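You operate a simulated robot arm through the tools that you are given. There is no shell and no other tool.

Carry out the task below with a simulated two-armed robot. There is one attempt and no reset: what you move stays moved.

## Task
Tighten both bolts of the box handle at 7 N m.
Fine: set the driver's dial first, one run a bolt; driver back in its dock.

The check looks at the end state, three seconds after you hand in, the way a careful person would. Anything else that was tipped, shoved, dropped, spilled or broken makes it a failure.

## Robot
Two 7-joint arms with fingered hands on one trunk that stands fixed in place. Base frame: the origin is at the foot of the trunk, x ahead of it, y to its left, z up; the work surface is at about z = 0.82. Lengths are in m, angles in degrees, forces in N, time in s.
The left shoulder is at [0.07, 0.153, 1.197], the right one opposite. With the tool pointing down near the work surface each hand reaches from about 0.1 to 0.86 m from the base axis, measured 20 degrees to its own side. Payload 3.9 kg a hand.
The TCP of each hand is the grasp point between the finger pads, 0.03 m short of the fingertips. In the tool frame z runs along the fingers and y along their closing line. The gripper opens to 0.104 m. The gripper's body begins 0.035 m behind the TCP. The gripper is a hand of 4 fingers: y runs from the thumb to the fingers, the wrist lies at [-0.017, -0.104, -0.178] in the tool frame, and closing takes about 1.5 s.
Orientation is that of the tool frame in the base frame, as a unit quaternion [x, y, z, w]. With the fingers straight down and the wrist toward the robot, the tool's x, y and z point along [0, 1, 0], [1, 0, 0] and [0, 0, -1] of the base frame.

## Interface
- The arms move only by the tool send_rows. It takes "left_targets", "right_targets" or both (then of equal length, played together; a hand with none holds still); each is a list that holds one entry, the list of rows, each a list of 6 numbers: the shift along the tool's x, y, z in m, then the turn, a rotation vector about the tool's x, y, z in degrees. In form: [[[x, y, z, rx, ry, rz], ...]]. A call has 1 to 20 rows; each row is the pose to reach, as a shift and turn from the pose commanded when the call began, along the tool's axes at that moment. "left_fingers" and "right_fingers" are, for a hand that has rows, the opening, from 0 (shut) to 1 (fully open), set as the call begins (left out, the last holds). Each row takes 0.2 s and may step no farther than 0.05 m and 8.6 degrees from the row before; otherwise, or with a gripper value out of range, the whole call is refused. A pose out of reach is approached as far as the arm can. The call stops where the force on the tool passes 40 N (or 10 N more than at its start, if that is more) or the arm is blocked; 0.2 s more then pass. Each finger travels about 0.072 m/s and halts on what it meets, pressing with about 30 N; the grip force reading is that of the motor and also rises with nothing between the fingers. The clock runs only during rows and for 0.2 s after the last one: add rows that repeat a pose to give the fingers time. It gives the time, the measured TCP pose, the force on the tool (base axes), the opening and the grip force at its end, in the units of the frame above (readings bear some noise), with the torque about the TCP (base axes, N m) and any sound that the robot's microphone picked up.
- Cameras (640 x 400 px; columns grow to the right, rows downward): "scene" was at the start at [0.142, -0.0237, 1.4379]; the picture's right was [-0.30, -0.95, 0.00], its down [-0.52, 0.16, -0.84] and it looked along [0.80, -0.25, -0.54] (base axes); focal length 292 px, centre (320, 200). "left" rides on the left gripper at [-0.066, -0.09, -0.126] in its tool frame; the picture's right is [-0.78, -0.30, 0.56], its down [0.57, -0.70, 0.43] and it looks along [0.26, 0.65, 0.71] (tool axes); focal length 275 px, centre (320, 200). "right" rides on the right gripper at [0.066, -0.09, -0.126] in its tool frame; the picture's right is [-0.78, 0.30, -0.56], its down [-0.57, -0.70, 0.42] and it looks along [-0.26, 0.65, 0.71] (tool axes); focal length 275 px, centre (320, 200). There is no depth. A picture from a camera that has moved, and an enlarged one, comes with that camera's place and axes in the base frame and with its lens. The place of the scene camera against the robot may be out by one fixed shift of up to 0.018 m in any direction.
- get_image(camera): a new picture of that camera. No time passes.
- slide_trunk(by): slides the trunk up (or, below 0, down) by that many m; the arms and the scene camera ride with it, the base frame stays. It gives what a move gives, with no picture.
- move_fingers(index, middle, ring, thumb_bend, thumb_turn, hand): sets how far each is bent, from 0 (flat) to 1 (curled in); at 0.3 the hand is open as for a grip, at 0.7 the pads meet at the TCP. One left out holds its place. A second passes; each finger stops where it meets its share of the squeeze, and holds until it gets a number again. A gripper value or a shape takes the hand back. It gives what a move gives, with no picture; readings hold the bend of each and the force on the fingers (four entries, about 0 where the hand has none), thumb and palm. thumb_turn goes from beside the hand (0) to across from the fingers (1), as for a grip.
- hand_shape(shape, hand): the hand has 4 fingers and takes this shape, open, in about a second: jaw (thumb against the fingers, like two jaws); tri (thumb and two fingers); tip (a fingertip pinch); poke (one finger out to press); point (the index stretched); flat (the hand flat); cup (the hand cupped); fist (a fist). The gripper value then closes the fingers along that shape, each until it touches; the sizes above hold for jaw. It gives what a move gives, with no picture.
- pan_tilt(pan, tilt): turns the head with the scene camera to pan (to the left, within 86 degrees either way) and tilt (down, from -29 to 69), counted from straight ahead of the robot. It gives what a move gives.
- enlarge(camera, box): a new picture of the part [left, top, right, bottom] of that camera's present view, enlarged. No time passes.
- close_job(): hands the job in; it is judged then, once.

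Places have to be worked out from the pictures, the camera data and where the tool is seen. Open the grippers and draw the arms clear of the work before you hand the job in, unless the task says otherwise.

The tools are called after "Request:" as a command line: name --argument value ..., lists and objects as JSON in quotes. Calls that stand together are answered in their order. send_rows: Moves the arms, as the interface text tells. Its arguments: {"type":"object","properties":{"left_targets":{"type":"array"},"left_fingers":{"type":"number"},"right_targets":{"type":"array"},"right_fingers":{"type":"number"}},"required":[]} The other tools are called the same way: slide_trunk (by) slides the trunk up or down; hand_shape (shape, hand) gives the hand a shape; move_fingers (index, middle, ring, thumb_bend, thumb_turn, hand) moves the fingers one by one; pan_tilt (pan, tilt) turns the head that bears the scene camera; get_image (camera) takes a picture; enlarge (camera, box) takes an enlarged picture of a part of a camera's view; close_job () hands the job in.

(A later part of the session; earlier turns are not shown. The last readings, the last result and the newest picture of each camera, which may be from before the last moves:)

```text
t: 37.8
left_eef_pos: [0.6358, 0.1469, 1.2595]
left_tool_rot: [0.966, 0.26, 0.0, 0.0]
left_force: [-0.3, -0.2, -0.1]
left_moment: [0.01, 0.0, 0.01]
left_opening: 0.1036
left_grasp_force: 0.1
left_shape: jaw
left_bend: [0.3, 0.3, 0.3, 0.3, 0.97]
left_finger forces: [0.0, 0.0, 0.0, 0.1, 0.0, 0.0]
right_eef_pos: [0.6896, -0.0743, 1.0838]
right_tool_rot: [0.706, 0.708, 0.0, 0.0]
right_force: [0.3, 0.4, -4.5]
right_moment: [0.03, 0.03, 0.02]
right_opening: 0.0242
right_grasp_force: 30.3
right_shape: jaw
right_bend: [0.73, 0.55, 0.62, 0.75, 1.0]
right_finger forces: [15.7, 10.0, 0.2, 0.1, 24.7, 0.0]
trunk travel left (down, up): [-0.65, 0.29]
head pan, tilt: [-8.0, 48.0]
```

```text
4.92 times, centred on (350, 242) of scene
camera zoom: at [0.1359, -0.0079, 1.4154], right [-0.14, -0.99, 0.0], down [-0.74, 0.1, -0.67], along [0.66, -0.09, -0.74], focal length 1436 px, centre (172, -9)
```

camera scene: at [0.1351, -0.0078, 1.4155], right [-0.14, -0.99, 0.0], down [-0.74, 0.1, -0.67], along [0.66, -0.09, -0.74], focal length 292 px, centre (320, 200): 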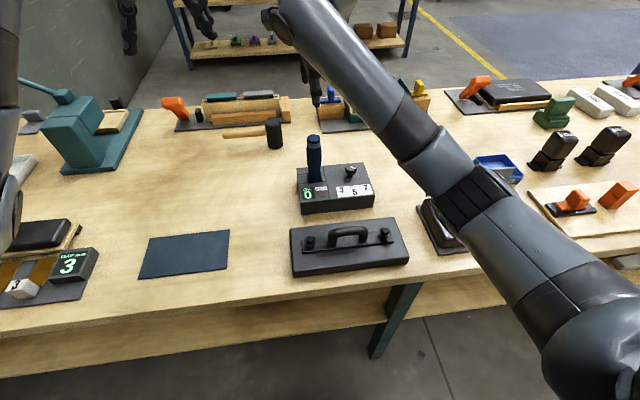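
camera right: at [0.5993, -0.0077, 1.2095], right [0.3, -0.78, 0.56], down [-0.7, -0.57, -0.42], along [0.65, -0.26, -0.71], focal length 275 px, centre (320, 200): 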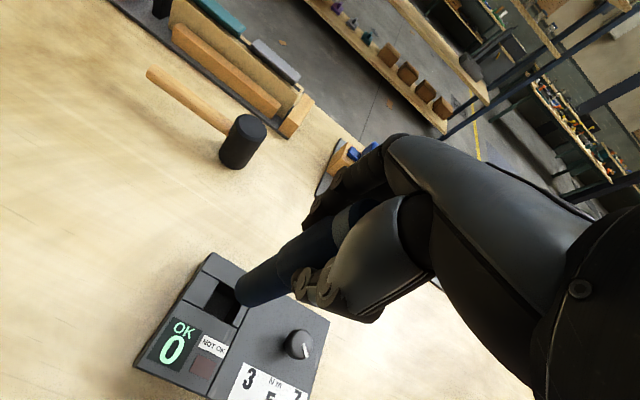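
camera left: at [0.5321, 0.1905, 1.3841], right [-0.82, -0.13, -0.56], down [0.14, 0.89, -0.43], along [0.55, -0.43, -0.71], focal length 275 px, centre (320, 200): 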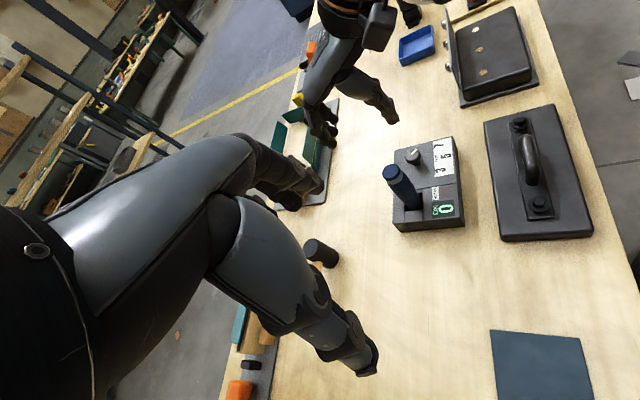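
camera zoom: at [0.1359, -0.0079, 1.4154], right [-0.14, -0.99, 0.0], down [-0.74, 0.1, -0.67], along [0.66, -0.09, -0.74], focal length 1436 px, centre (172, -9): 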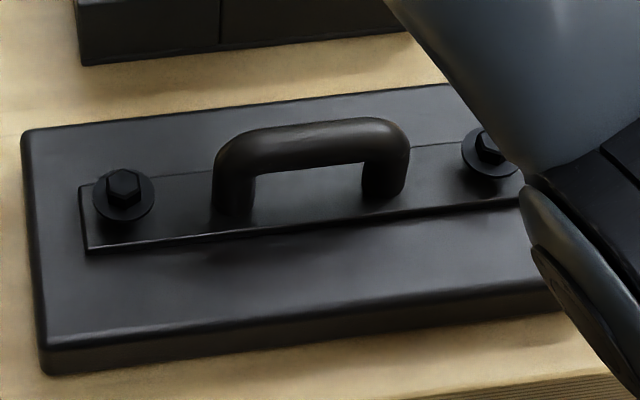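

Bolts re-measured: about (0.490, −0.039) and (0.490, −0.206), tops near 0.878; driver end ~0.14 below the TCP. I carry the driver over the left bolt at the current height (tip ~6 cm above it).

Request:
send_rows --right_targets '[[[0.004, -0.025, 0, 0, 0, 0], [0.008, -0.05, 0, 0, 0, 0], [0.012, -0.075, 0, 0, 0, 0], [0.017, -0.1, 0, 0, 0, 0], [0.022, -0.125, 0, 0, 0, 0], [0.026, -0.15, 0, 0, 0, 0], [0.03, -0.175, 0, 0, 0, 0], [0.034, -0.198, 0, 0, 0, 0], [0.034, -0.198, 0, 0, 0, 0], [0.034, -0.198, 0, 0, 0, 0]]]'

Request:
get_image --camera "left"

Request:
get_image --camera "right"

Request:
get_image --camera "scene"

```text
t: 39.6
left_eef_pos: [0.6345, 0.1443, 1.2603]
left_tool_rot: [0.966, 0.26, 0.0, 0.0]
left_force: [0.1, 0.1, -0.3]
left_moment: [0.0, 0.01, 0.0]
left_opening: 0.1037
left_grasp_force: 0.1
left_shape: jaw
left_bend: [0.3, 0.3, 0.3, 0.3, 0.97]
left_finger forces: [0.0, 0.0, 0.1, 0.1, 0.0, 0.0]
right_eef_pos: [0.5133, -0.0985, 1.0825]
right_tool_rot: [0.736, 0.671, -0.041, 0.079]
right_force: [-0.5, -0.2, -4.4]
right_moment: [0.05, 0.01, -0.03]
right_opening: 0.0236
right_grasp_force: 30.2
right_shape: jaw
right_bend: [0.73, 0.55, 0.62, 0.75, 1.0]
right_finger forces: [16.5, 10.5, 0.0, 0.0, 25.1, 0.0]
trunk travel left (down, up): [-0.65, 0.29]
head pan, tilt: [-8.0, 48.0]
stopped in row 9 (right hand): the arm was blocked; the commanded pose is now the measured one
```

```text
taken
camera left: at [0.5328, 0.1887, 1.384], right [-0.82, -0.13, -0.56], down [0.14, 0.89, -0.42], along [0.55, -0.43, -0.71], focal length 275 px, centre (320, 200)
```

left: 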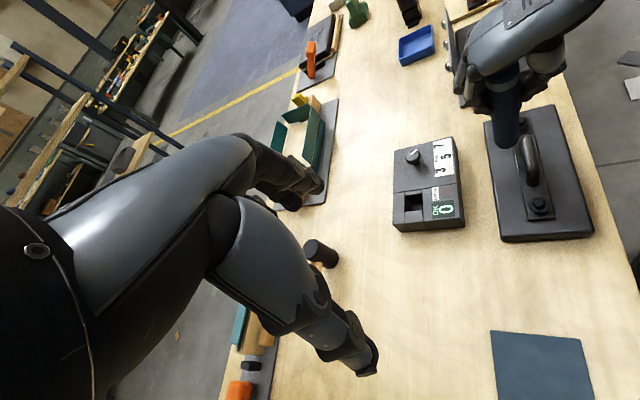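

```text
taken
camera right: at [0.4242, -0.0061, 1.1892], right [0.2, -0.69, 0.69], down [-0.73, -0.57, -0.37], along [0.65, -0.44, -0.62], focal length 275 px, centre (320, 200)
```

right: 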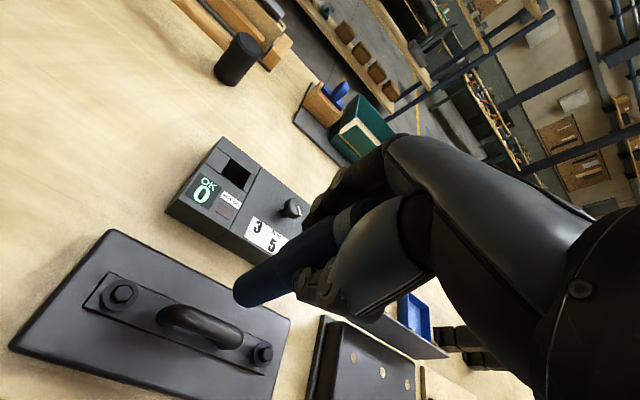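

```text
taken
camera scene: at [0.1356, -0.0092, 1.4155], right [-0.14, -0.99, 0.0], down [-0.74, 0.1, -0.67], along [0.66, -0.09, -0.74], focal length 292 px, centre (320, 200)
```

scene: 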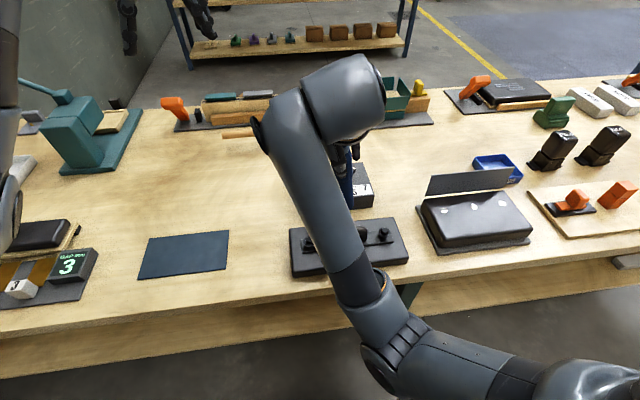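

The arm hit a joint limit at this height and tilted by about 10° (no collision seen; driver still firmly held). I'll raise the trunk by 0.2 m so that the arm works lower relative to its shoulder.

Request:
slide_trunk --by 0.1

Request:
slide_trunk --by 0.1

Request:
get_image --camera "scene"

Request:
get_image --camera "right"

```text
t: 41.0
left_eef_pos: [0.6345, 0.1475, 1.3583]
left_tool_rot: [0.965, 0.26, 0.0, -0.001]
left_force: [0.2, 0.1, -0.5]
left_moment: [0.0, 0.02, 0.04]
left_opening: 0.1038
left_grasp_force: 0.0
left_shape: jaw
left_bend: [0.3, 0.3, 0.3, 0.3, 0.97]
left_finger forces: [0.1, 0.0, 0.1, 0.0, 0.1, 0.0]
right_eef_pos: [0.5128, -0.0977, 1.1845]
right_tool_rot: [0.736, 0.672, -0.039, 0.078]
right_force: [-0.2, 0.6, -4.0]
right_moment: [0.03, -0.01, -0.01]
right_opening: 0.0241
right_grasp_force: 30.2
right_shape: jaw
right_bend: [0.73, 0.55, 0.62, 0.75, 1.0]
right_finger forces: [16.6, 10.3, 0.1, 0.1, 25.1, 0.0]
trunk travel left (down, up): [-0.75, 0.19]
head pan, tilt: [-8.0, 48.0]
```

```text
t: 42.3
left_eef_pos: [0.635, 0.1458, 1.4599]
left_tool_rot: [0.966, 0.259, 0.0, 0.0]
left_force: [-0.7, 0.3, 0.4]
left_moment: [0.0, 0.01, -0.01]
left_opening: 0.1036
left_grasp_force: 0.1
left_shape: jaw
left_bend: [0.3, 0.3, 0.3, 0.3, 0.97]
left_finger forces: [0.0, 0.1, 0.0, 0.0, 0.1, 0.0]
right_eef_pos: [0.5138, -0.0987, 1.283]
right_tool_rot: [0.736, 0.671, -0.039, 0.078]
right_force: [0.0, -0.9, -3.4]
right_moment: [0.03, 0.04, 0.0]
right_opening: 0.024
right_grasp_force: 30.3
right_shape: jaw
right_bend: [0.73, 0.55, 0.62, 0.75, 1.0]
right_finger forces: [16.6, 10.4, 0.0, 0.1, 25.1, 0.0]
trunk travel left (down, up): [-0.85, 0.09]
head pan, tilt: [-8.0, 48.0]
```

```text
taken
camera scene: at [0.1359, -0.0078, 1.6154], right [-0.14, -0.99, 0.0], down [-0.74, 0.1, -0.67], along [0.66, -0.09, -0.74], focal length 292 px, centre (320, 200)
```

scene: 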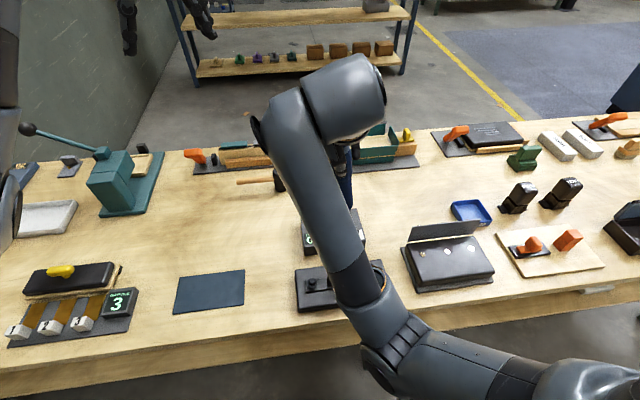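

```text
taken
camera right: at [0.4241, -0.0043, 1.3898], right [0.2, -0.69, 0.69], down [-0.73, -0.57, -0.37], along [0.65, -0.44, -0.62], focal length 275 px, centre (320, 200)
```

right: 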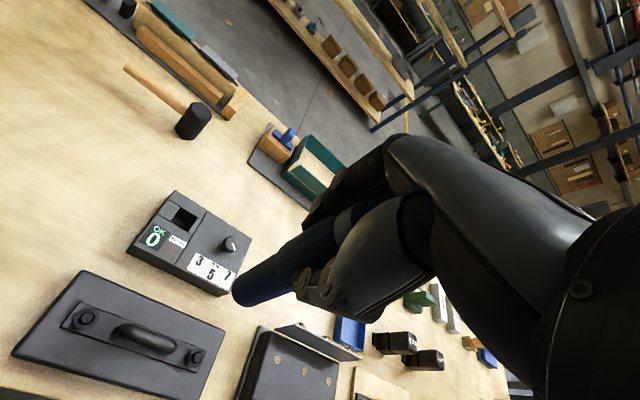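

Now at z 1.28 with a clear space, I turn the hand back to pointing straight down with a 30° yaw (wrist toward the right), which suits the right arm here.

Request:
send_rows --right_targets '[[[0, 0, 0, 0.1, 1.7, -5.9], [0, 0, 0, 0.2, 3.4, -11.8], [0, 0, 0, 0.3, 5.1, -17.7], [0, 0, 0, 0.4, 6.8, -23.5], [0, 0, 0, 0.5, 8.5, -29.4], [0, 0, 0, 0.6, 10.2, -35.3], [0, 0, 0, 0.6, 10.2, -35.3]]]'

```text
t: 43.5
left_eef_pos: [0.6351, 0.1456, 1.4592]
left_tool_rot: [0.966, 0.259, 0.0, 0.0]
left_force: [-0.4, 1.0, -0.3]
left_moment: [0.01, 0.0, 0.02]
left_opening: 0.1037
left_grasp_force: 0.0
left_shape: jaw
left_bend: [0.3, 0.3, 0.3, 0.3, 0.97]
left_finger forces: [0.1, 0.0, 0.1, 0.0, 0.1, 0.0]
right_eef_pos: [0.526, -0.1526, 1.2765]
right_tool_rot: [0.582, 0.808, -0.062, 0.066]
right_force: [-0.1, 0.3, -4.4]
right_moment: [0.03, 0.01, 0.01]
right_opening: 0.0238
right_grasp_force: 29.8
right_shape: jaw
right_bend: [0.73, 0.55, 0.62, 0.75, 1.0]
right_finger forces: [16.9, 10.5, 0.0, 0.1, 24.9, 0.0]
right hand out of reach, approached as far as the arm can: row 5, 6
trunk travel left (down, up): [-0.85, 0.09]
head pan, tilt: [-8.0, 48.0]
stopped in row 6 (right hand): the arm was blocked; the commanded pose is now the measured one
```

Still limited up there. I move the hand to a roomier place first (farther right, forward and 10 cm lower), keeping the driver well above the table.

Request:
send_rows --right_targets '[[[-0.0228, 0.0046, 0.0294, 0, 0, 0], [-0.0455, 0.0092, 0.0588, 0, 0, 0], [-0.0683, 0.0137, 0.0883, 0, 0, 0], [-0.091, 0.0183, 0.1177, 0, 0, 0], [-0.091, 0.0183, 0.1177, 0, 0, 0]]]'

```text
t: 44.7
left_eef_pos: [0.6349, 0.1456, 1.46]
left_tool_rot: [0.966, 0.26, 0.0, 0.0]
left_force: [0.7, 0.0, -0.4]
left_moment: [-0.05, 0.0, 0.03]
left_opening: 0.104
left_grasp_force: 0.1
left_shape: jaw
left_bend: [0.3, 0.3, 0.3, 0.3, 0.97]
left_finger forces: [0.1, 0.0, 0.1, 0.0, 0.0, 0.0]
right_eef_pos: [0.5737, -0.2513, 1.1745]
right_tool_rot: [0.58, 0.809, -0.062, 0.065]
right_force: [0.3, -0.1, -4.7]
right_moment: [0.03, 0.02, -0.02]
right_opening: 0.0239
right_grasp_force: 29.9
right_shape: jaw
right_bend: [0.73, 0.55, 0.62, 0.75, 1.0]
right_finger forces: [16.6, 10.7, 0.0, 0.0, 24.7, 0.0]
trunk travel left (down, up): [-0.85, 0.09]
head pan, tilt: [-8.0, 48.0]
```

It followed freely. Now I straighten the hand to point exactly down (removing the ~10° tilt, yaw about 20°).

Request:
send_rows --right_targets '[[[0, 0, 0, -0.5, 3.4, -0.4], [0, 0, 0, -1.0, 6.8, -0.85], [0, 0, 0, -1.55, 10.2, -1.27], [0, 0, 0, -1.55, 10.2, -1.27]]]'

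Request:
get_image --camera "right"

Request:
get_image --camera "left"

Request:
get_image --camera "scene"

```text
t: 45.7
left_eef_pos: [0.6355, 0.1465, 1.46]
left_tool_rot: [0.966, 0.26, 0.0, 0.0]
left_force: [1.4, -0.9, -0.3]
left_moment: [0.04, 0.0, -0.01]
left_opening: 0.1038
left_grasp_force: 0.1
left_shape: jaw
left_bend: [0.3, 0.3, 0.3, 0.3, 0.97]
left_finger forces: [0.0, 0.1, 0.0, 0.0, 0.0, 0.0]
right_eef_pos: [0.5745, -0.2503, 1.1758]
right_tool_rot: [0.574, 0.819, 0.0, -0.001]
right_force: [0.0, 0.2, -3.7]
right_moment: [0.01, 0.01, 0.01]
right_opening: 0.0237
right_grasp_force: 29.7
right_shape: jaw
right_bend: [0.73, 0.55, 0.62, 0.75, 1.0]
right_finger forces: [16.3, 11.0, 0.1, 0.0, 24.7, 0.1]
trunk travel left (down, up): [-0.85, 0.09]
head pan, tilt: [-8.0, 48.0]
```

```text
taken
camera right: at [0.4676, -0.2201, 1.3007], right [0.54, -0.63, 0.56], down [-0.46, -0.78, -0.43], along [0.7, -0.03, -0.71], focal length 275 px, centre (320, 200)
```

right: 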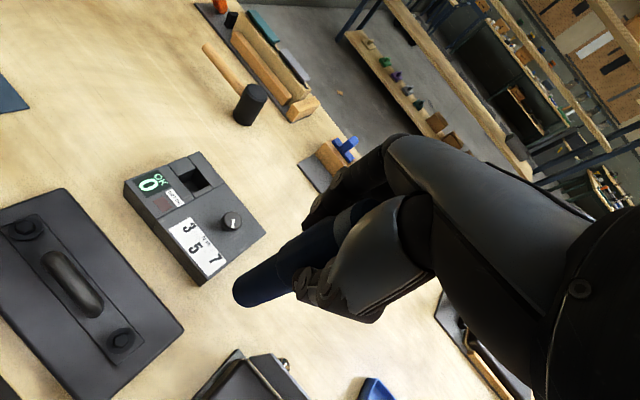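

```text
taken
camera left: at [0.5328, 0.1902, 1.5839], right [-0.82, -0.13, -0.56], down [0.14, 0.89, -0.43], along [0.55, -0.43, -0.71], focal length 275 px, centre (320, 200)
```

left: 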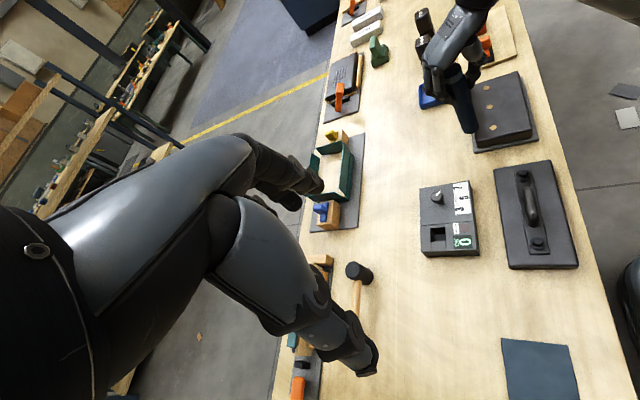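

```text
taken
camera scene: at [0.1358, -0.0082, 1.6155], right [-0.14, -0.99, 0.0], down [-0.74, 0.1, -0.67], along [0.66, -0.09, -0.74], focal length 292 px, centre (320, 200)
```

scene: 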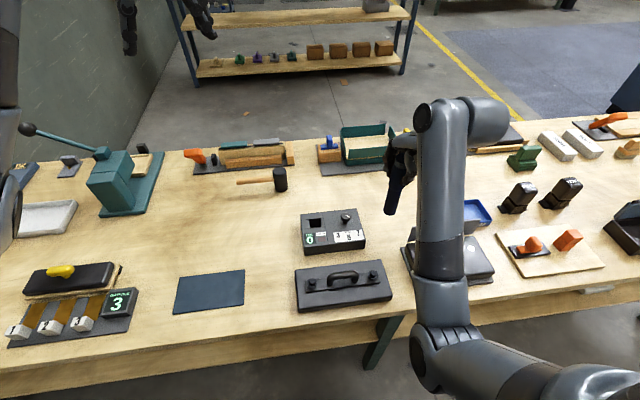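

The hand points exactly down again. I take the right bolt first: move above (0.490, −0.206) with the TCP at about 1.10 (tip ~0.96, clear of the handle).

Request:
send_rows --right_targets '[[[0.0141, -0.0129, 0.0, 0, 0, 0], [0.0282, -0.0257, 0.015, 0, 0, 0], [0.0423, -0.0386, 0.03, 0, 0, 0], [0.0564, -0.0514, 0.05, 0, 0, 0], [0.0705, -0.0643, 0.0758, 0, 0, 0], [0.0705, -0.0643, 0.0758, 0, 0, 0]]]'

Request:
get_image --camera "right"

Request:
get_image --camera "left"

```text
t: 47.1
left_eef_pos: [0.6362, 0.1467, 1.4588]
left_tool_rot: [0.966, 0.259, -0.001, -0.001]
left_force: [-0.7, -0.1, 0.8]
left_moment: [0.01, 0.04, 0.02]
left_opening: 0.1035
left_grasp_force: 0.0
left_shape: jaw
left_bend: [0.3, 0.3, 0.3, 0.3, 0.97]
left_finger forces: [0.1, 0.0, 0.2, 0.0, 0.0, 0.0]
right_eef_pos: [0.4905, -0.2067, 1.0998]
right_tool_rot: [0.574, 0.819, 0.0, 0.0]
right_force: [-0.2, -0.5, -3.8]
right_moment: [0.01, 0.0, -0.03]
right_opening: 0.0238
right_grasp_force: 30.2
right_shape: jaw
right_bend: [0.73, 0.55, 0.62, 0.75, 1.0]
right_finger forces: [16.3, 10.9, 0.1, 0.0, 24.7, 0.0]
trunk travel left (down, up): [-0.85, 0.09]
head pan, tilt: [-8.0, 48.0]
```

```text
taken
camera right: at [0.3836, -0.1757, 1.2248], right [0.54, -0.63, 0.56], down [-0.46, -0.78, -0.43], along [0.7, -0.03, -0.71], focal length 275 px, centre (320, 200)
```

right: 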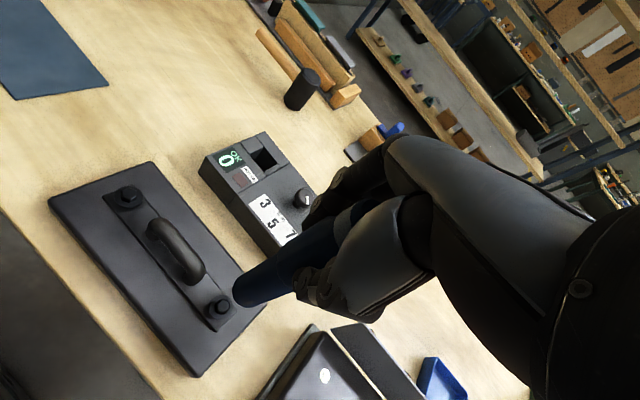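

```text
taken
camera left: at [0.5331, 0.1902, 1.5838], right [-0.82, -0.13, -0.56], down [0.14, 0.89, -0.43], along [0.55, -0.43, -0.71], focal length 275 px, centre (320, 200)
```

left: 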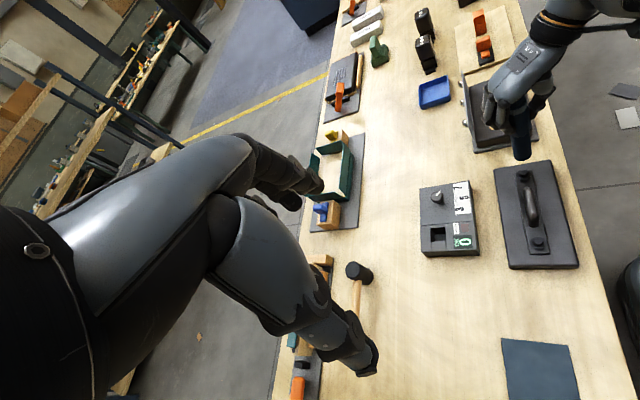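

The arm reached it without trouble. I enlarge the right camera's view of the driver tip and bolt, and bring the left hand to a closer viewing spot (yaw −90°, higher than the right hand's space).

Request:
send_rows --left_targets '[[[-0.0191, 0.0124, 0.03, 0, 0, 4.3], [-0.0383, 0.0249, 0.06, 0, 0, 8.6], [-0.0574, 0.0373, 0.09, 0, 0, 12.9], [-0.0766, 0.0498, 0.12, 0, 0, 17.1], [-0.0957, 0.0622, 0.15, 0, 0, 21.4], [-0.1149, 0.0747, 0.18, 0, 0, 25.7], [-0.134, 0.0871, 0.21, 0, 0, 30], [-0.134, 0.0871, 0.21, 0, 0, 30]]]'

Request:
get_image --camera "left"

Request:
enlarge --camera "right" --box '[160, 230, 320, 370]'

```text
t: 48.9
left_eef_pos: [0.5638, 0.0047, 1.2487]
left_tool_rot: [1.0, 0.0, 0.001, 0.0]
left_force: [0.0, 0.2, 0.3]
left_moment: [0.03, 0.0, 0.03]
left_opening: 0.1036
left_grasp_force: 0.1
left_shape: jaw
left_bend: [0.3, 0.3, 0.3, 0.3, 0.97]
left_finger forces: [0.0, 0.0, 0.1, 0.1, 0.0, 0.0]
right_eef_pos: [0.4903, -0.2066, 1.1007]
right_tool_rot: [0.574, 0.819, 0.001, 0.0]
right_force: [0.3, -0.2, -4.4]
right_moment: [0.03, 0.0, 0.02]
right_opening: 0.0239
right_grasp_force: 29.9
right_shape: jaw
right_bend: [0.73, 0.55, 0.62, 0.75, 1.0]
right_finger forces: [16.3, 10.9, 0.0, 0.0, 24.6, 0.0]
trunk travel left (down, up): [-0.85, 0.09]
head pan, tilt: [-8.0, 48.0]
```

```text
taken
camera left: at [0.4981, 0.0934, 1.3732], right [-0.78, 0.3, -0.56], down [0.57, 0.7, -0.43], along [0.27, -0.65, -0.71], focal length 275 px, centre (320, 200)
```

left: 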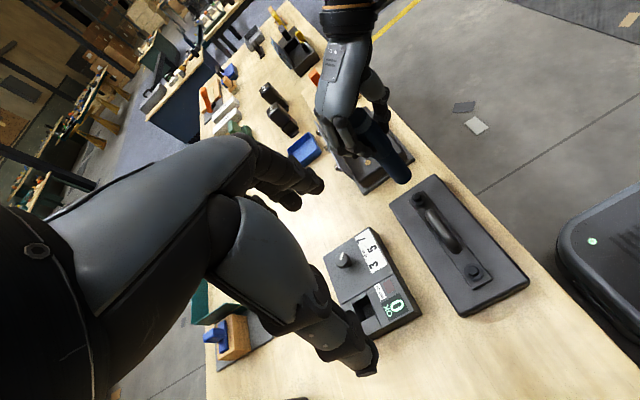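

```text
2.86 times, centred on (240, 300) of right
camera zoom: at [0.3834, -0.1757, 1.2251], right [0.54, -0.63, 0.56], down [-0.46, -0.78, -0.42], along [0.7, -0.03, -0.71], focal length 786 px, centre (549, -86)
```

zoom: 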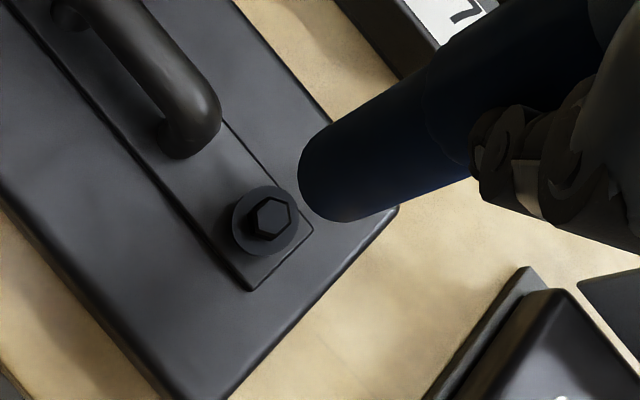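

Right-camera estimate: bolt at (0.489, −0.207), driver axis about (0.490, −0.2055), i.e. nearly aligned. I check from the left camera too.

Request:
enlarge --camera "left" --box '[340, 110, 480, 260]'

Request:
get_image --camera "scene"

```text
2.67 times, centred on (410, 185) of left
camera zoom: at [0.4981, 0.0934, 1.3732], right [-0.78, 0.3, -0.56], down [0.57, 0.7, -0.43], along [0.27, -0.65, -0.71], focal length 734 px, centre (80, 240)
```

zoom: 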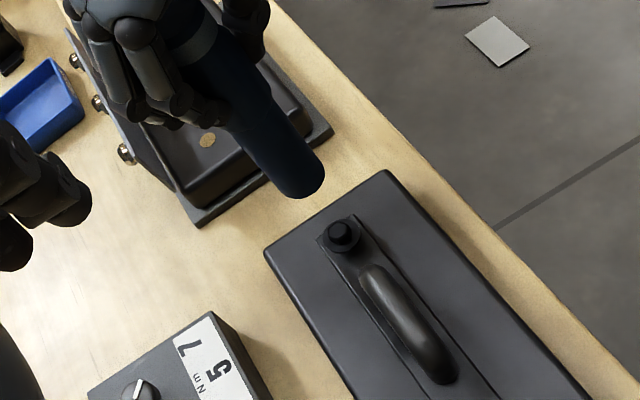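

```text
taken
camera scene: at [0.1356, -0.0079, 1.6155], right [-0.14, -0.99, 0.0], down [-0.74, 0.1, -0.67], along [0.66, -0.09, -0.74], focal length 292 px, centre (320, 200)
```

scene: 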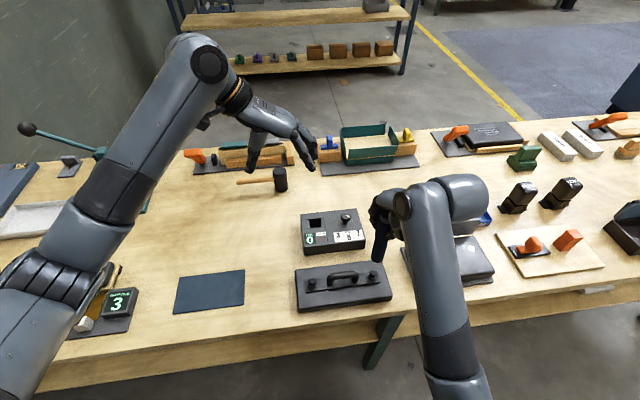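

Both views agree within 1–2 mm. I descend 6.5 cm so the tip stops about 1.5 cm over the bolt, then check again.

Request:
send_rows --right_targets '[[[0, -0.001, 0.02, 0, 0, 0], [0, -0.001, 0.04, 0, 0, 0], [0, -0.001, 0.055, 0, 0, 0], [0, -0.001, 0.065, 0, 0, 0], [0, -0.001, 0.065, 0, 0, 0]]]'

Request:
enlarge --camera "left" --box '[370, 140, 470, 240]'

Request:
enlarge --camera "right" --box '[160, 230, 320, 370]'

Request:
enlarge --camera "scene" --box '[330, 210, 420, 310]'

```text
t: 50.1
left_eef_pos: [0.5639, 0.0041, 1.2491]
left_tool_rot: [1.0, 0.001, 0.0, 0.0]
left_force: [0.5, 0.1, 0.0]
left_moment: [0.01, -0.02, 0.01]
left_opening: 0.1039
left_grasp_force: 0.0
left_shape: jaw
left_bend: [0.3, 0.3, 0.3, 0.3, 0.97]
left_finger forces: [0.0, 0.0, 0.0, 0.0, 0.1, 0.0]
right_eef_pos: [0.4894, -0.2079, 1.0358]
right_tool_rot: [0.575, 0.818, 0.0, 0.0]
right_force: [-0.8, -0.7, -3.4]
right_moment: [0.02, 0.03, -0.01]
right_opening: 0.0237
right_grasp_force: 29.3
right_shape: jaw
right_bend: [0.73, 0.55, 0.62, 0.75, 1.0]
right_finger forces: [16.2, 11.0, 0.0, 0.0, 24.6, 0.0]
trunk travel left (down, up): [-0.85, 0.09]
head pan, tilt: [-8.0, 48.0]
```

```text
4.00 times, centred on (420, 190) of left
camera zoom: at [0.4983, 0.0935, 1.3736], right [-0.78, 0.29, -0.56], down [0.57, 0.7, -0.42], along [0.27, -0.65, -0.71], focal length 1101 px, centre (-80, 240)
```

zoom: 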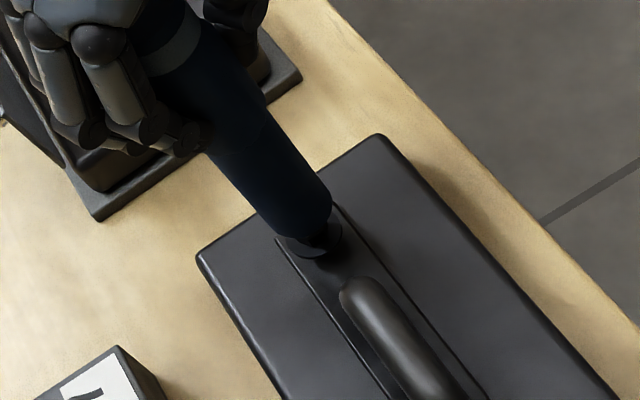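

```text
2.86 times, centred on (240, 300) of right
camera zoom: at [0.3827, -0.1772, 1.1595], right [0.54, -0.63, 0.56], down [-0.46, -0.78, -0.42], along [0.7, -0.03, -0.71], focal length 786 px, centre (549, -86)
```

zoom: 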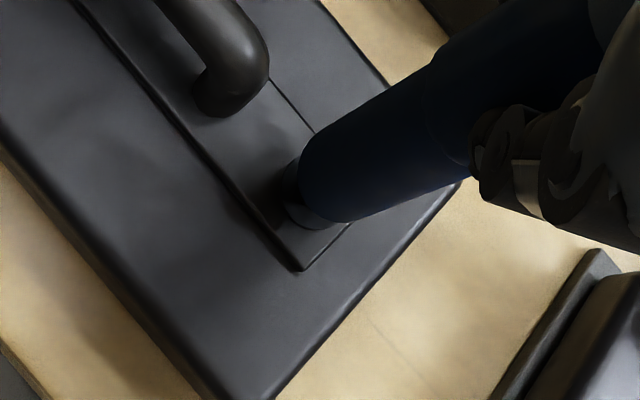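

```text
4.00 times, centred on (375, 260) of scene
camera zoom: at [0.1356, -0.0081, 1.6155], right [-0.14, -0.99, 0.0], down [-0.74, 0.1, -0.67], along [0.66, -0.09, -0.74], focal length 1167 px, centre (100, -40)
```

zoom: 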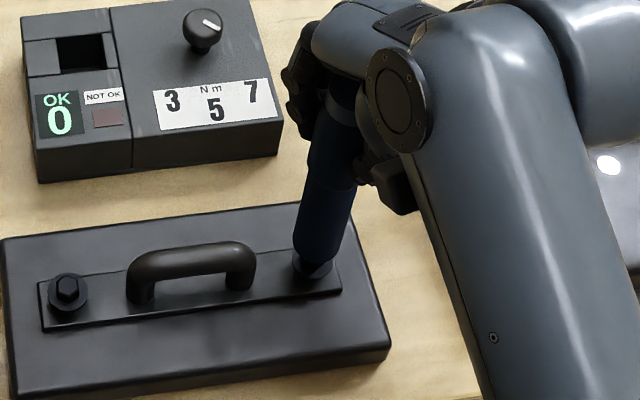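

Tip is right above the flange in all three views. I lower in small steps, watching the force and any sound.

Request:
send_rows --right_targets '[[[0, 0, 0.004, 0, 0, 0], [0, 0, 0.008, 0, 0, 0], [0, 0, 0.011, 0, 0, 0], [0, 0, 0.014, 0, 0, 0]]]'

Request:
enlarge --camera "left" --box '[370, 140, 470, 240]'

Request:
enlarge --camera "scene" --box '[330, 210, 420, 310]'

```text
t: 51.1
left_eef_pos: [0.5643, 0.0057, 1.2498]
left_tool_rot: [1.0, 0.0, 0.0, 0.001]
left_force: [0.4, -0.1, -0.6]
left_moment: [0.0, 0.01, 0.0]
left_opening: 0.1038
left_grasp_force: 0.1
left_shape: jaw
left_bend: [0.3, 0.3, 0.3, 0.3, 0.97]
left_finger forces: [0.0, 0.0, 0.1, 0.0, 0.0, 0.0]
right_eef_pos: [0.4874, -0.2069, 1.022]
right_tool_rot: [0.575, 0.818, 0.0, 0.001]
right_force: [0.2, 0.0, -4.4]
right_moment: [0.01, 0.04, 0.02]
right_opening: 0.024
right_grasp_force: 30.3
right_shape: jaw
right_bend: [0.73, 0.55, 0.62, 0.75, 1.0]
right_finger forces: [16.2, 11.0, 0.1, 0.0, 24.5, 0.0]
trunk travel left (down, up): [-0.85, 0.09]
head pan, tilt: [-8.0, 48.0]
```

```text
4.00 times, centred on (420, 190) of left
camera zoom: at [0.4983, 0.0934, 1.3736], right [-0.78, 0.29, -0.56], down [0.57, 0.7, -0.42], along [0.27, -0.65, -0.71], focal length 1101 px, centre (-80, 240)
```

zoom: 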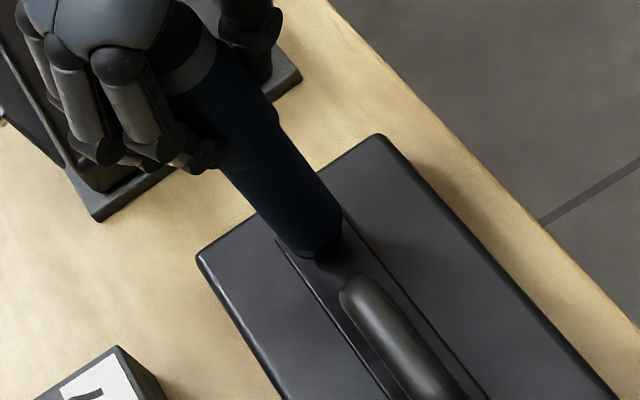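

```text
4.00 times, centred on (375, 260) of scene
camera zoom: at [0.1356, -0.0083, 1.6155], right [-0.14, -0.99, 0.0], down [-0.74, 0.1, -0.67], along [0.66, -0.09, -0.74], focal length 1167 px, centre (100, -40)
```

zoom: 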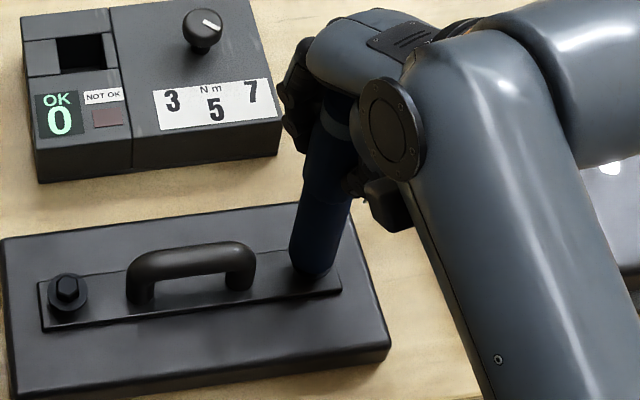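

Still free (force only the weight). I continue with 1–1.5 mm steps.

Request:
send_rows --right_targets '[[[0, 0, 0.0015, 0, 0, 0], [0, 0, 0.003, 0, 0, 0], [0, 0, 0.0045, 0, 0, 0]]]'

```text
t: 51.9
left_eef_pos: [0.5637, 0.003, 1.2491]
left_tool_rot: [1.0, 0.0, 0.0, 0.0]
left_force: [-0.1, 0.2, 0.6]
left_moment: [0.0, -0.02, 0.03]
left_opening: 0.1038
left_grasp_force: 0.1
left_shape: jaw
left_bend: [0.3, 0.3, 0.3, 0.3, 0.97]
left_finger forces: [0.0, 0.0, 0.0, 0.1, 0.0, 0.0]
right_eef_pos: [0.4898, -0.2056, 1.0176]
right_tool_rot: [0.575, 0.818, 0.0, 0.0]
right_force: [-0.3, 0.7, -2.3]
right_moment: [0.02, 0.07, -0.01]
right_opening: 0.0237
right_grasp_force: 29.9
right_shape: jaw
right_bend: [0.73, 0.55, 0.62, 0.75, 1.0]
right_finger forces: [16.3, 11.1, 0.1, 0.0, 25.0, 0.1]
trunk travel left (down, up): [-0.85, 0.09]
head pan, tilt: [-8.0, 48.0]
```

The vertical load fell from −4.4 to −2.3 N: first contact. I press on a further 2 mm and watch.

Request:
send_rows --right_targets '[[[0, 0, 0.001, 0, 0, 0], [0, 0, 0.002, 0, 0, 0]]]'

Request:
enlarge --camera "scene" --box '[330, 210, 420, 310]'

```text
t: 52.5
left_eef_pos: [0.5648, 0.0052, 1.2495]
left_tool_rot: [1.0, 0.001, 0.001, 0.001]
left_force: [-0.3, 0.9, -0.6]
left_moment: [0.01, -0.02, 0.02]
left_opening: 0.1037
left_grasp_force: 0.0
left_shape: jaw
left_bend: [0.3, 0.3, 0.3, 0.3, 0.97]
left_finger forces: [0.0, 0.0, 0.0, 0.0, 0.0, 0.0]
right_eef_pos: [0.4887, -0.2054, 1.0147]
right_tool_rot: [0.574, 0.819, 0.001, 0.001]
right_force: [0.0, 0.7, 3.5]
right_moment: [0.03, 0.0, -0.02]
right_opening: 0.0242
right_grasp_force: 30.1
right_shape: jaw
right_bend: [0.73, 0.55, 0.62, 0.75, 1.0]
right_finger forces: [17.0, 11.6, 0.0, 0.0, 26.3, 0.0]
trunk travel left (down, up): [-0.85, 0.09]
head pan, tilt: [-8.0, 48.0]
```

```text
4.00 times, centred on (375, 260) of scene
camera zoom: at [0.1339, -0.0074, 1.6158], right [-0.14, -0.99, 0.0], down [-0.74, 0.1, -0.67], along [0.66, -0.09, -0.74], focal length 1167 px, centre (100, -40)
```

zoom: 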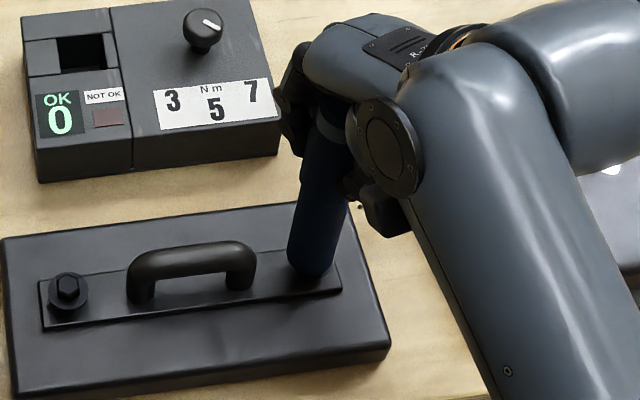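

Contact is building (net about 8 N). No start yet, so I press a bit more.

Request:
send_rows --right_targets '[[[0, 0, 0.001, 0, 0, 0], [0, 0, 0.002, 0, 0, 0], [0, 0, 0.002, 0, 0, 0]]]'

Request:
enlarge --camera "scene" --box '[330, 210, 420, 310]'

```text
t: 53.3
left_eef_pos: [0.562, 0.006, 1.2508]
left_tool_rot: [1.0, 0.0, 0.001, 0.001]
left_force: [0.4, -0.6, 0.4]
left_moment: [0.0, 0.01, -0.01]
left_opening: 0.1038
left_grasp_force: 0.0
left_shape: jaw
left_bend: [0.3, 0.3, 0.3, 0.3, 0.97]
left_finger forces: [0.1, 0.0, 0.1, 0.1, 0.0, 0.1]
right_eef_pos: [0.4884, -0.2055, 1.0137]
right_tool_rot: [0.574, 0.819, 0.002, 0.002]
right_force: [-1.6, 2.0, 16.4]
right_moment: [0.08, -0.02, 0.0]
right_opening: 0.025
right_grasp_force: 29.5
right_shape: jaw
right_bend: [0.73, 0.55, 0.62, 0.75, 1.0]
right_finger forces: [18.5, 12.3, 0.0, 0.1, 28.5, 0.0]
trunk travel left (down, up): [-0.85, 0.09]
head pan, tilt: [-8.0, 48.0]
```

```text
4.00 times, centred on (375, 260) of scene
camera zoom: at [0.1325, -0.0062, 1.6159], right [-0.14, -0.99, 0.0], down [-0.73, 0.1, -0.67], along [0.66, -0.09, -0.74], focal length 1167 px, centre (100, -40)
```

zoom: 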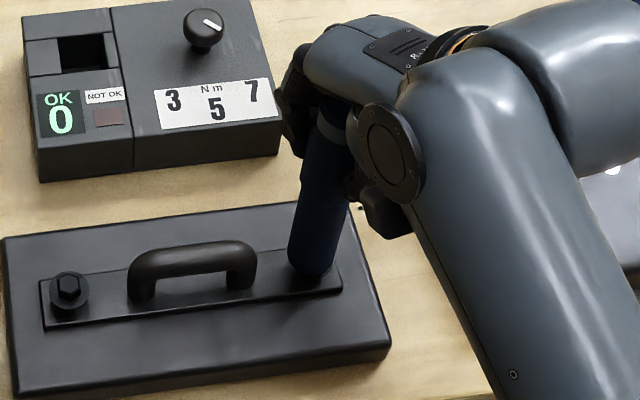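

Now about 20 N on the bolt, still no run. I press slightly more and hold for a moment.

Request:
send_rows --right_targets '[[[0, 0, 0.001, 0, 0, 0], [0, 0, 0.001, 0, 0, 0], [0, 0, 0.001, 0, 0, 0], [0, 0, 0.001, 0, 0, 0]]]'

Request:
enlarge --camera "left" --box '[370, 140, 470, 240]'

Request:
enlarge --camera "right" --box '[160, 230, 320, 370]'

```text
t: 54.3
left_eef_pos: [0.5615, 0.0068, 1.2507]
left_tool_rot: [1.0, 0.001, 0.002, 0.001]
left_force: [0.2, -0.1, 0.5]
left_moment: [0.01, 0.0, -0.01]
left_opening: 0.1037
left_grasp_force: 0.1
left_shape: jaw
left_bend: [0.3, 0.3, 0.3, 0.3, 0.97]
left_finger forces: [0.1, 0.1, 0.0, 0.0, 0.0, 0.0]
right_eef_pos: [0.4863, -0.2041, 1.0143]
right_tool_rot: [0.575, 0.818, 0.001, 0.003]
right_force: [-0.9, 1.7, 22.5]
right_moment: [0.11, -0.15, 0.02]
right_opening: 0.0253
right_grasp_force: 30.0
right_shape: jaw
right_bend: [0.73, 0.55, 0.62, 0.75, 1.0]
right_finger forces: [19.5, 12.7, 0.0, 0.0, 29.7, 0.1]
trunk travel left (down, up): [-0.85, 0.09]
head pan, tilt: [-8.0, 48.0]
```

```text
4.00 times, centred on (420, 190) of left
camera zoom: at [0.4947, 0.0955, 1.3749], right [-0.77, 0.29, -0.56], down [0.57, 0.7, -0.42], along [0.27, -0.65, -0.71], focal length 1101 px, centre (-80, 240)
```

zoom: 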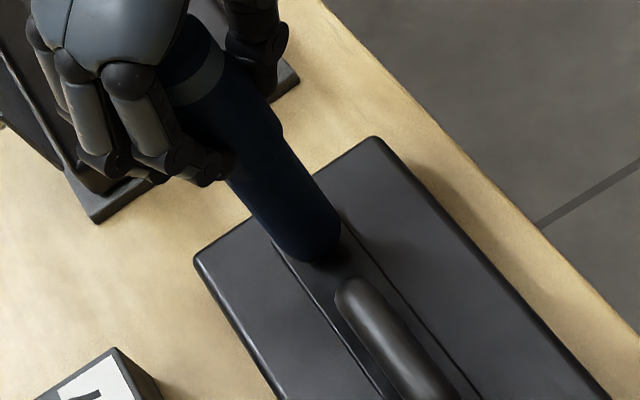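

```text
2.86 times, centred on (240, 300) of right
camera zoom: at [0.3795, -0.1742, 1.1383], right [0.54, -0.63, 0.56], down [-0.46, -0.78, -0.43], along [0.7, -0.03, -0.71], focal length 786 px, centre (549, -86)
```

zoom: 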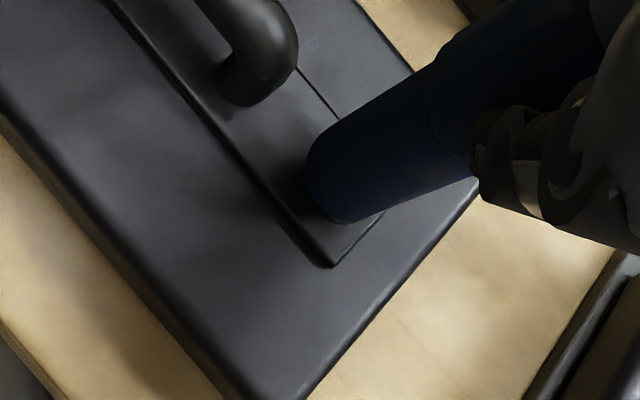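

About 27 N on the bolt and no start yet. I look closely at the tip from the scene camera to see whether the socket has seated over the hex.

Request:
enlarge --camera "scene" --box '[380, 255, 420, 290]'

Request:
enlarge --camera "scene" --box '[385, 225, 425, 285]'

Request:
get_image --camera "scene"

```text
11.43 times, centred on (400, 272) of scene
camera zoom: at [0.1314, -0.0058, 1.616], right [-0.14, -0.99, 0.0], down [-0.73, 0.1, -0.67], along [0.66, -0.09, -0.74], focal length 3334 px, centre (-594, -629)
```

zoom: 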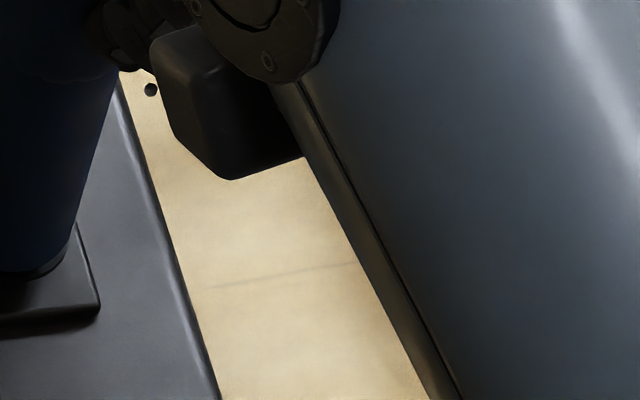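

```text
6.67 times, centred on (405, 255) of scene
camera zoom: at [0.1314, -0.0058, 1.616], right [-0.14, -0.99, 0.0], down [-0.73, 0.1, -0.67], along [0.66, -0.09, -0.74], focal length 1945 px, centre (-247, -167)
```

zoom: 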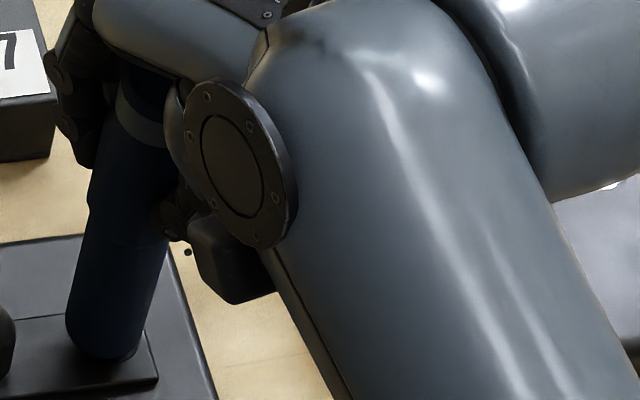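

```text
taken
camera scene: at [0.1314, -0.0058, 1.616], right [-0.14, -0.99, 0.0], down [-0.73, 0.1, -0.67], along [0.66, -0.09, -0.74], focal length 292 px, centre (320, 200)
```

scene: 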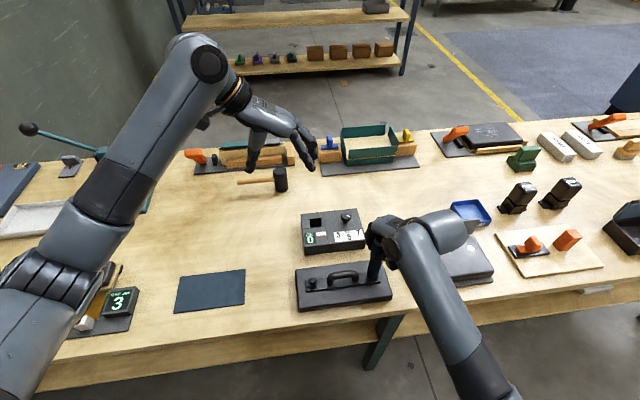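

Request:
enlarge --camera "scene" --box '[355, 255, 395, 295]'

Request:
enlarge --camera "left" --box '[430, 185, 465, 215]'

Request:
enlarge --camera "right" --box '[225, 270, 275, 320]'

```text
10.00 times, centred on (375, 275) of scene
camera zoom: at [0.1314, -0.0058, 1.616], right [-0.14, -0.99, 0.0], down [-0.73, 0.1, -0.67], along [0.66, -0.09, -0.74], focal length 2917 px, centre (-230, -550)
```

zoom: 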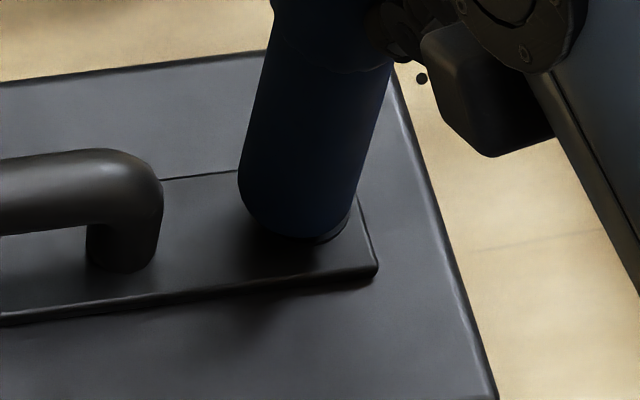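

```text
13.33 times, centred on (448, 200) of left
camera zoom: at [0.4947, 0.0955, 1.3749], right [-0.77, 0.29, -0.56], down [0.57, 0.7, -0.42], along [0.27, -0.65, -0.71], focal length 3670 px, centre (-1380, 200)
```

zoom: 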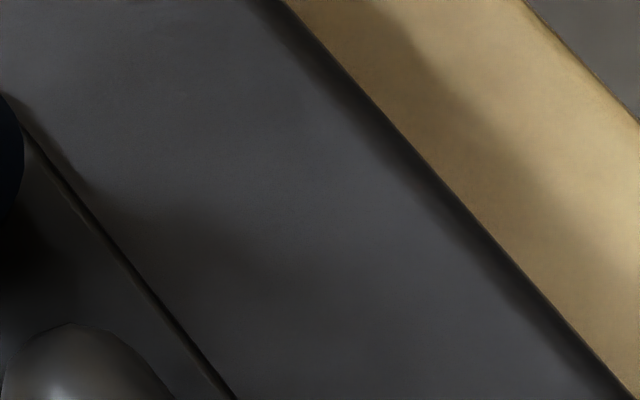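

```text
8.00 times, centred on (250, 295) of right
camera zoom: at [0.3795, -0.1742, 1.1383], right [0.54, -0.63, 0.56], down [-0.46, -0.78, -0.43], along [0.7, -0.03, -0.71], focal length 2202 px, centre (880, -560)
```

zoom: 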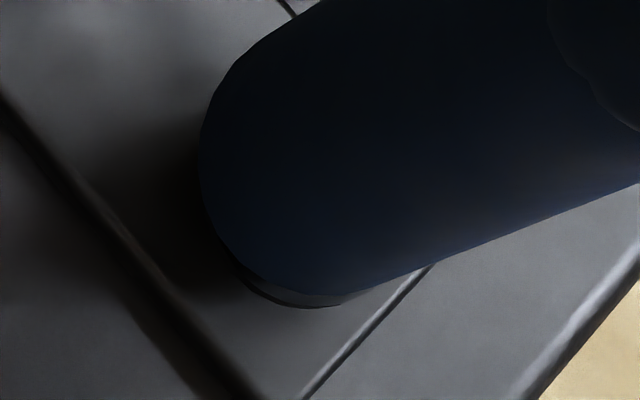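

The bolt's flange peeks out on the right/near side of the tip, so the driver sits about 2–3 mm too far left. I lift off 8 mm and measure the offset again.

Request:
send_rows --right_targets '[[[0, 0, -0.004, 0, 0, 0], [0, 0, -0.009, 0, 0, 0], [0, 0, -0.014, 0, 0, 0], [0, 0, -0.014, 0, 0, 0]]]'

Request:
enlarge --camera "scene" --box '[355, 255, 395, 295]'

Request:
enlarge --camera "right" --box '[215, 270, 275, 320]'

Request:
enlarge --camera "left" --box '[400, 170, 450, 215]'

```text
t: 55.3
left_eef_pos: [0.5651, 0.0055, 1.25]
left_tool_rot: [1.0, 0.001, 0.0, -0.001]
left_force: [0.2, -0.1, -0.7]
left_moment: [-0.02, -0.01, 0.02]
left_opening: 0.1037
left_grasp_force: 0.0
left_shape: jaw
left_bend: [0.3, 0.3, 0.3, 0.3, 0.97]
left_finger forces: [0.1, 0.0, 0.0, 0.0, 0.0, 0.0]
right_eef_pos: [0.489, -0.2061, 1.0249]
right_tool_rot: [0.575, 0.818, -0.001, 0.0]
right_force: [0.2, -0.1, -4.3]
right_moment: [0.02, 0.01, 0.01]
right_opening: 0.0244
right_grasp_force: 30.2
right_shape: jaw
right_bend: [0.73, 0.55, 0.62, 0.75, 1.0]
right_finger forces: [17.6, 10.8, 0.1, 0.0, 25.5, 0.1]
trunk travel left (down, up): [-0.85, 0.09]
head pan, tilt: [-8.0, 48.0]
```

```text
10.00 times, centred on (375, 275) of scene
camera zoom: at [0.1354, -0.0079, 1.6154], right [-0.14, -0.99, 0.0], down [-0.74, 0.1, -0.67], along [0.66, -0.09, -0.74], focal length 2917 px, centre (-230, -550)
```

zoom: 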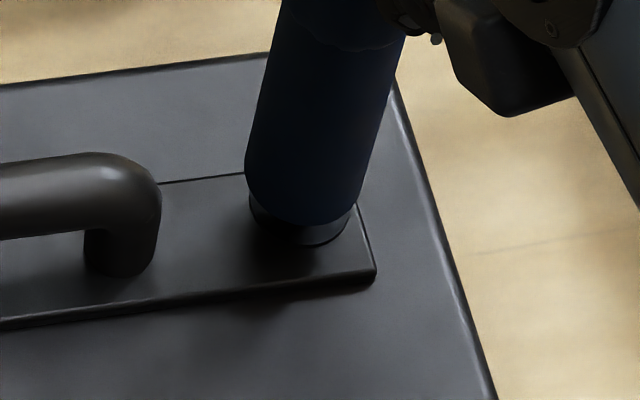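

```text
8.00 times, centred on (245, 295) of right
camera zoom: at [0.3821, -0.176, 1.1508], right [0.54, -0.63, 0.56], down [-0.47, -0.78, -0.42], along [0.7, -0.03, -0.71], focal length 2202 px, centre (920, -560)
```

zoom: 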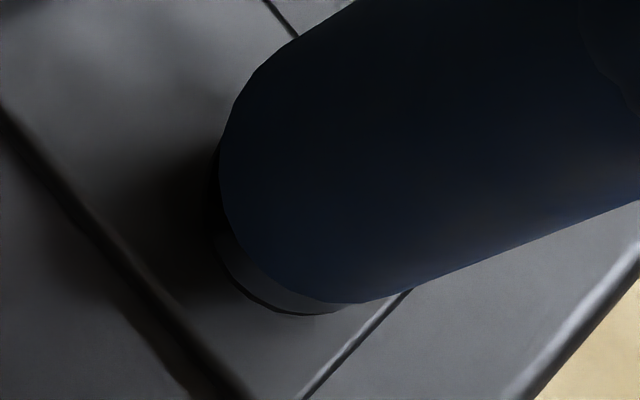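

```text
8.89 times, centred on (425, 192) of left
camera zoom: at [0.4981, 0.0936, 1.3736], right [-0.78, 0.29, -0.56], down [0.57, 0.7, -0.43], along [0.27, -0.65, -0.71], focal length 2447 px, centre (-613, 267)
```

zoom: 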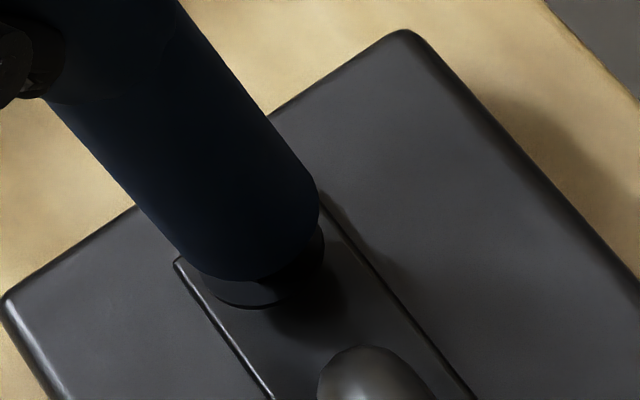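

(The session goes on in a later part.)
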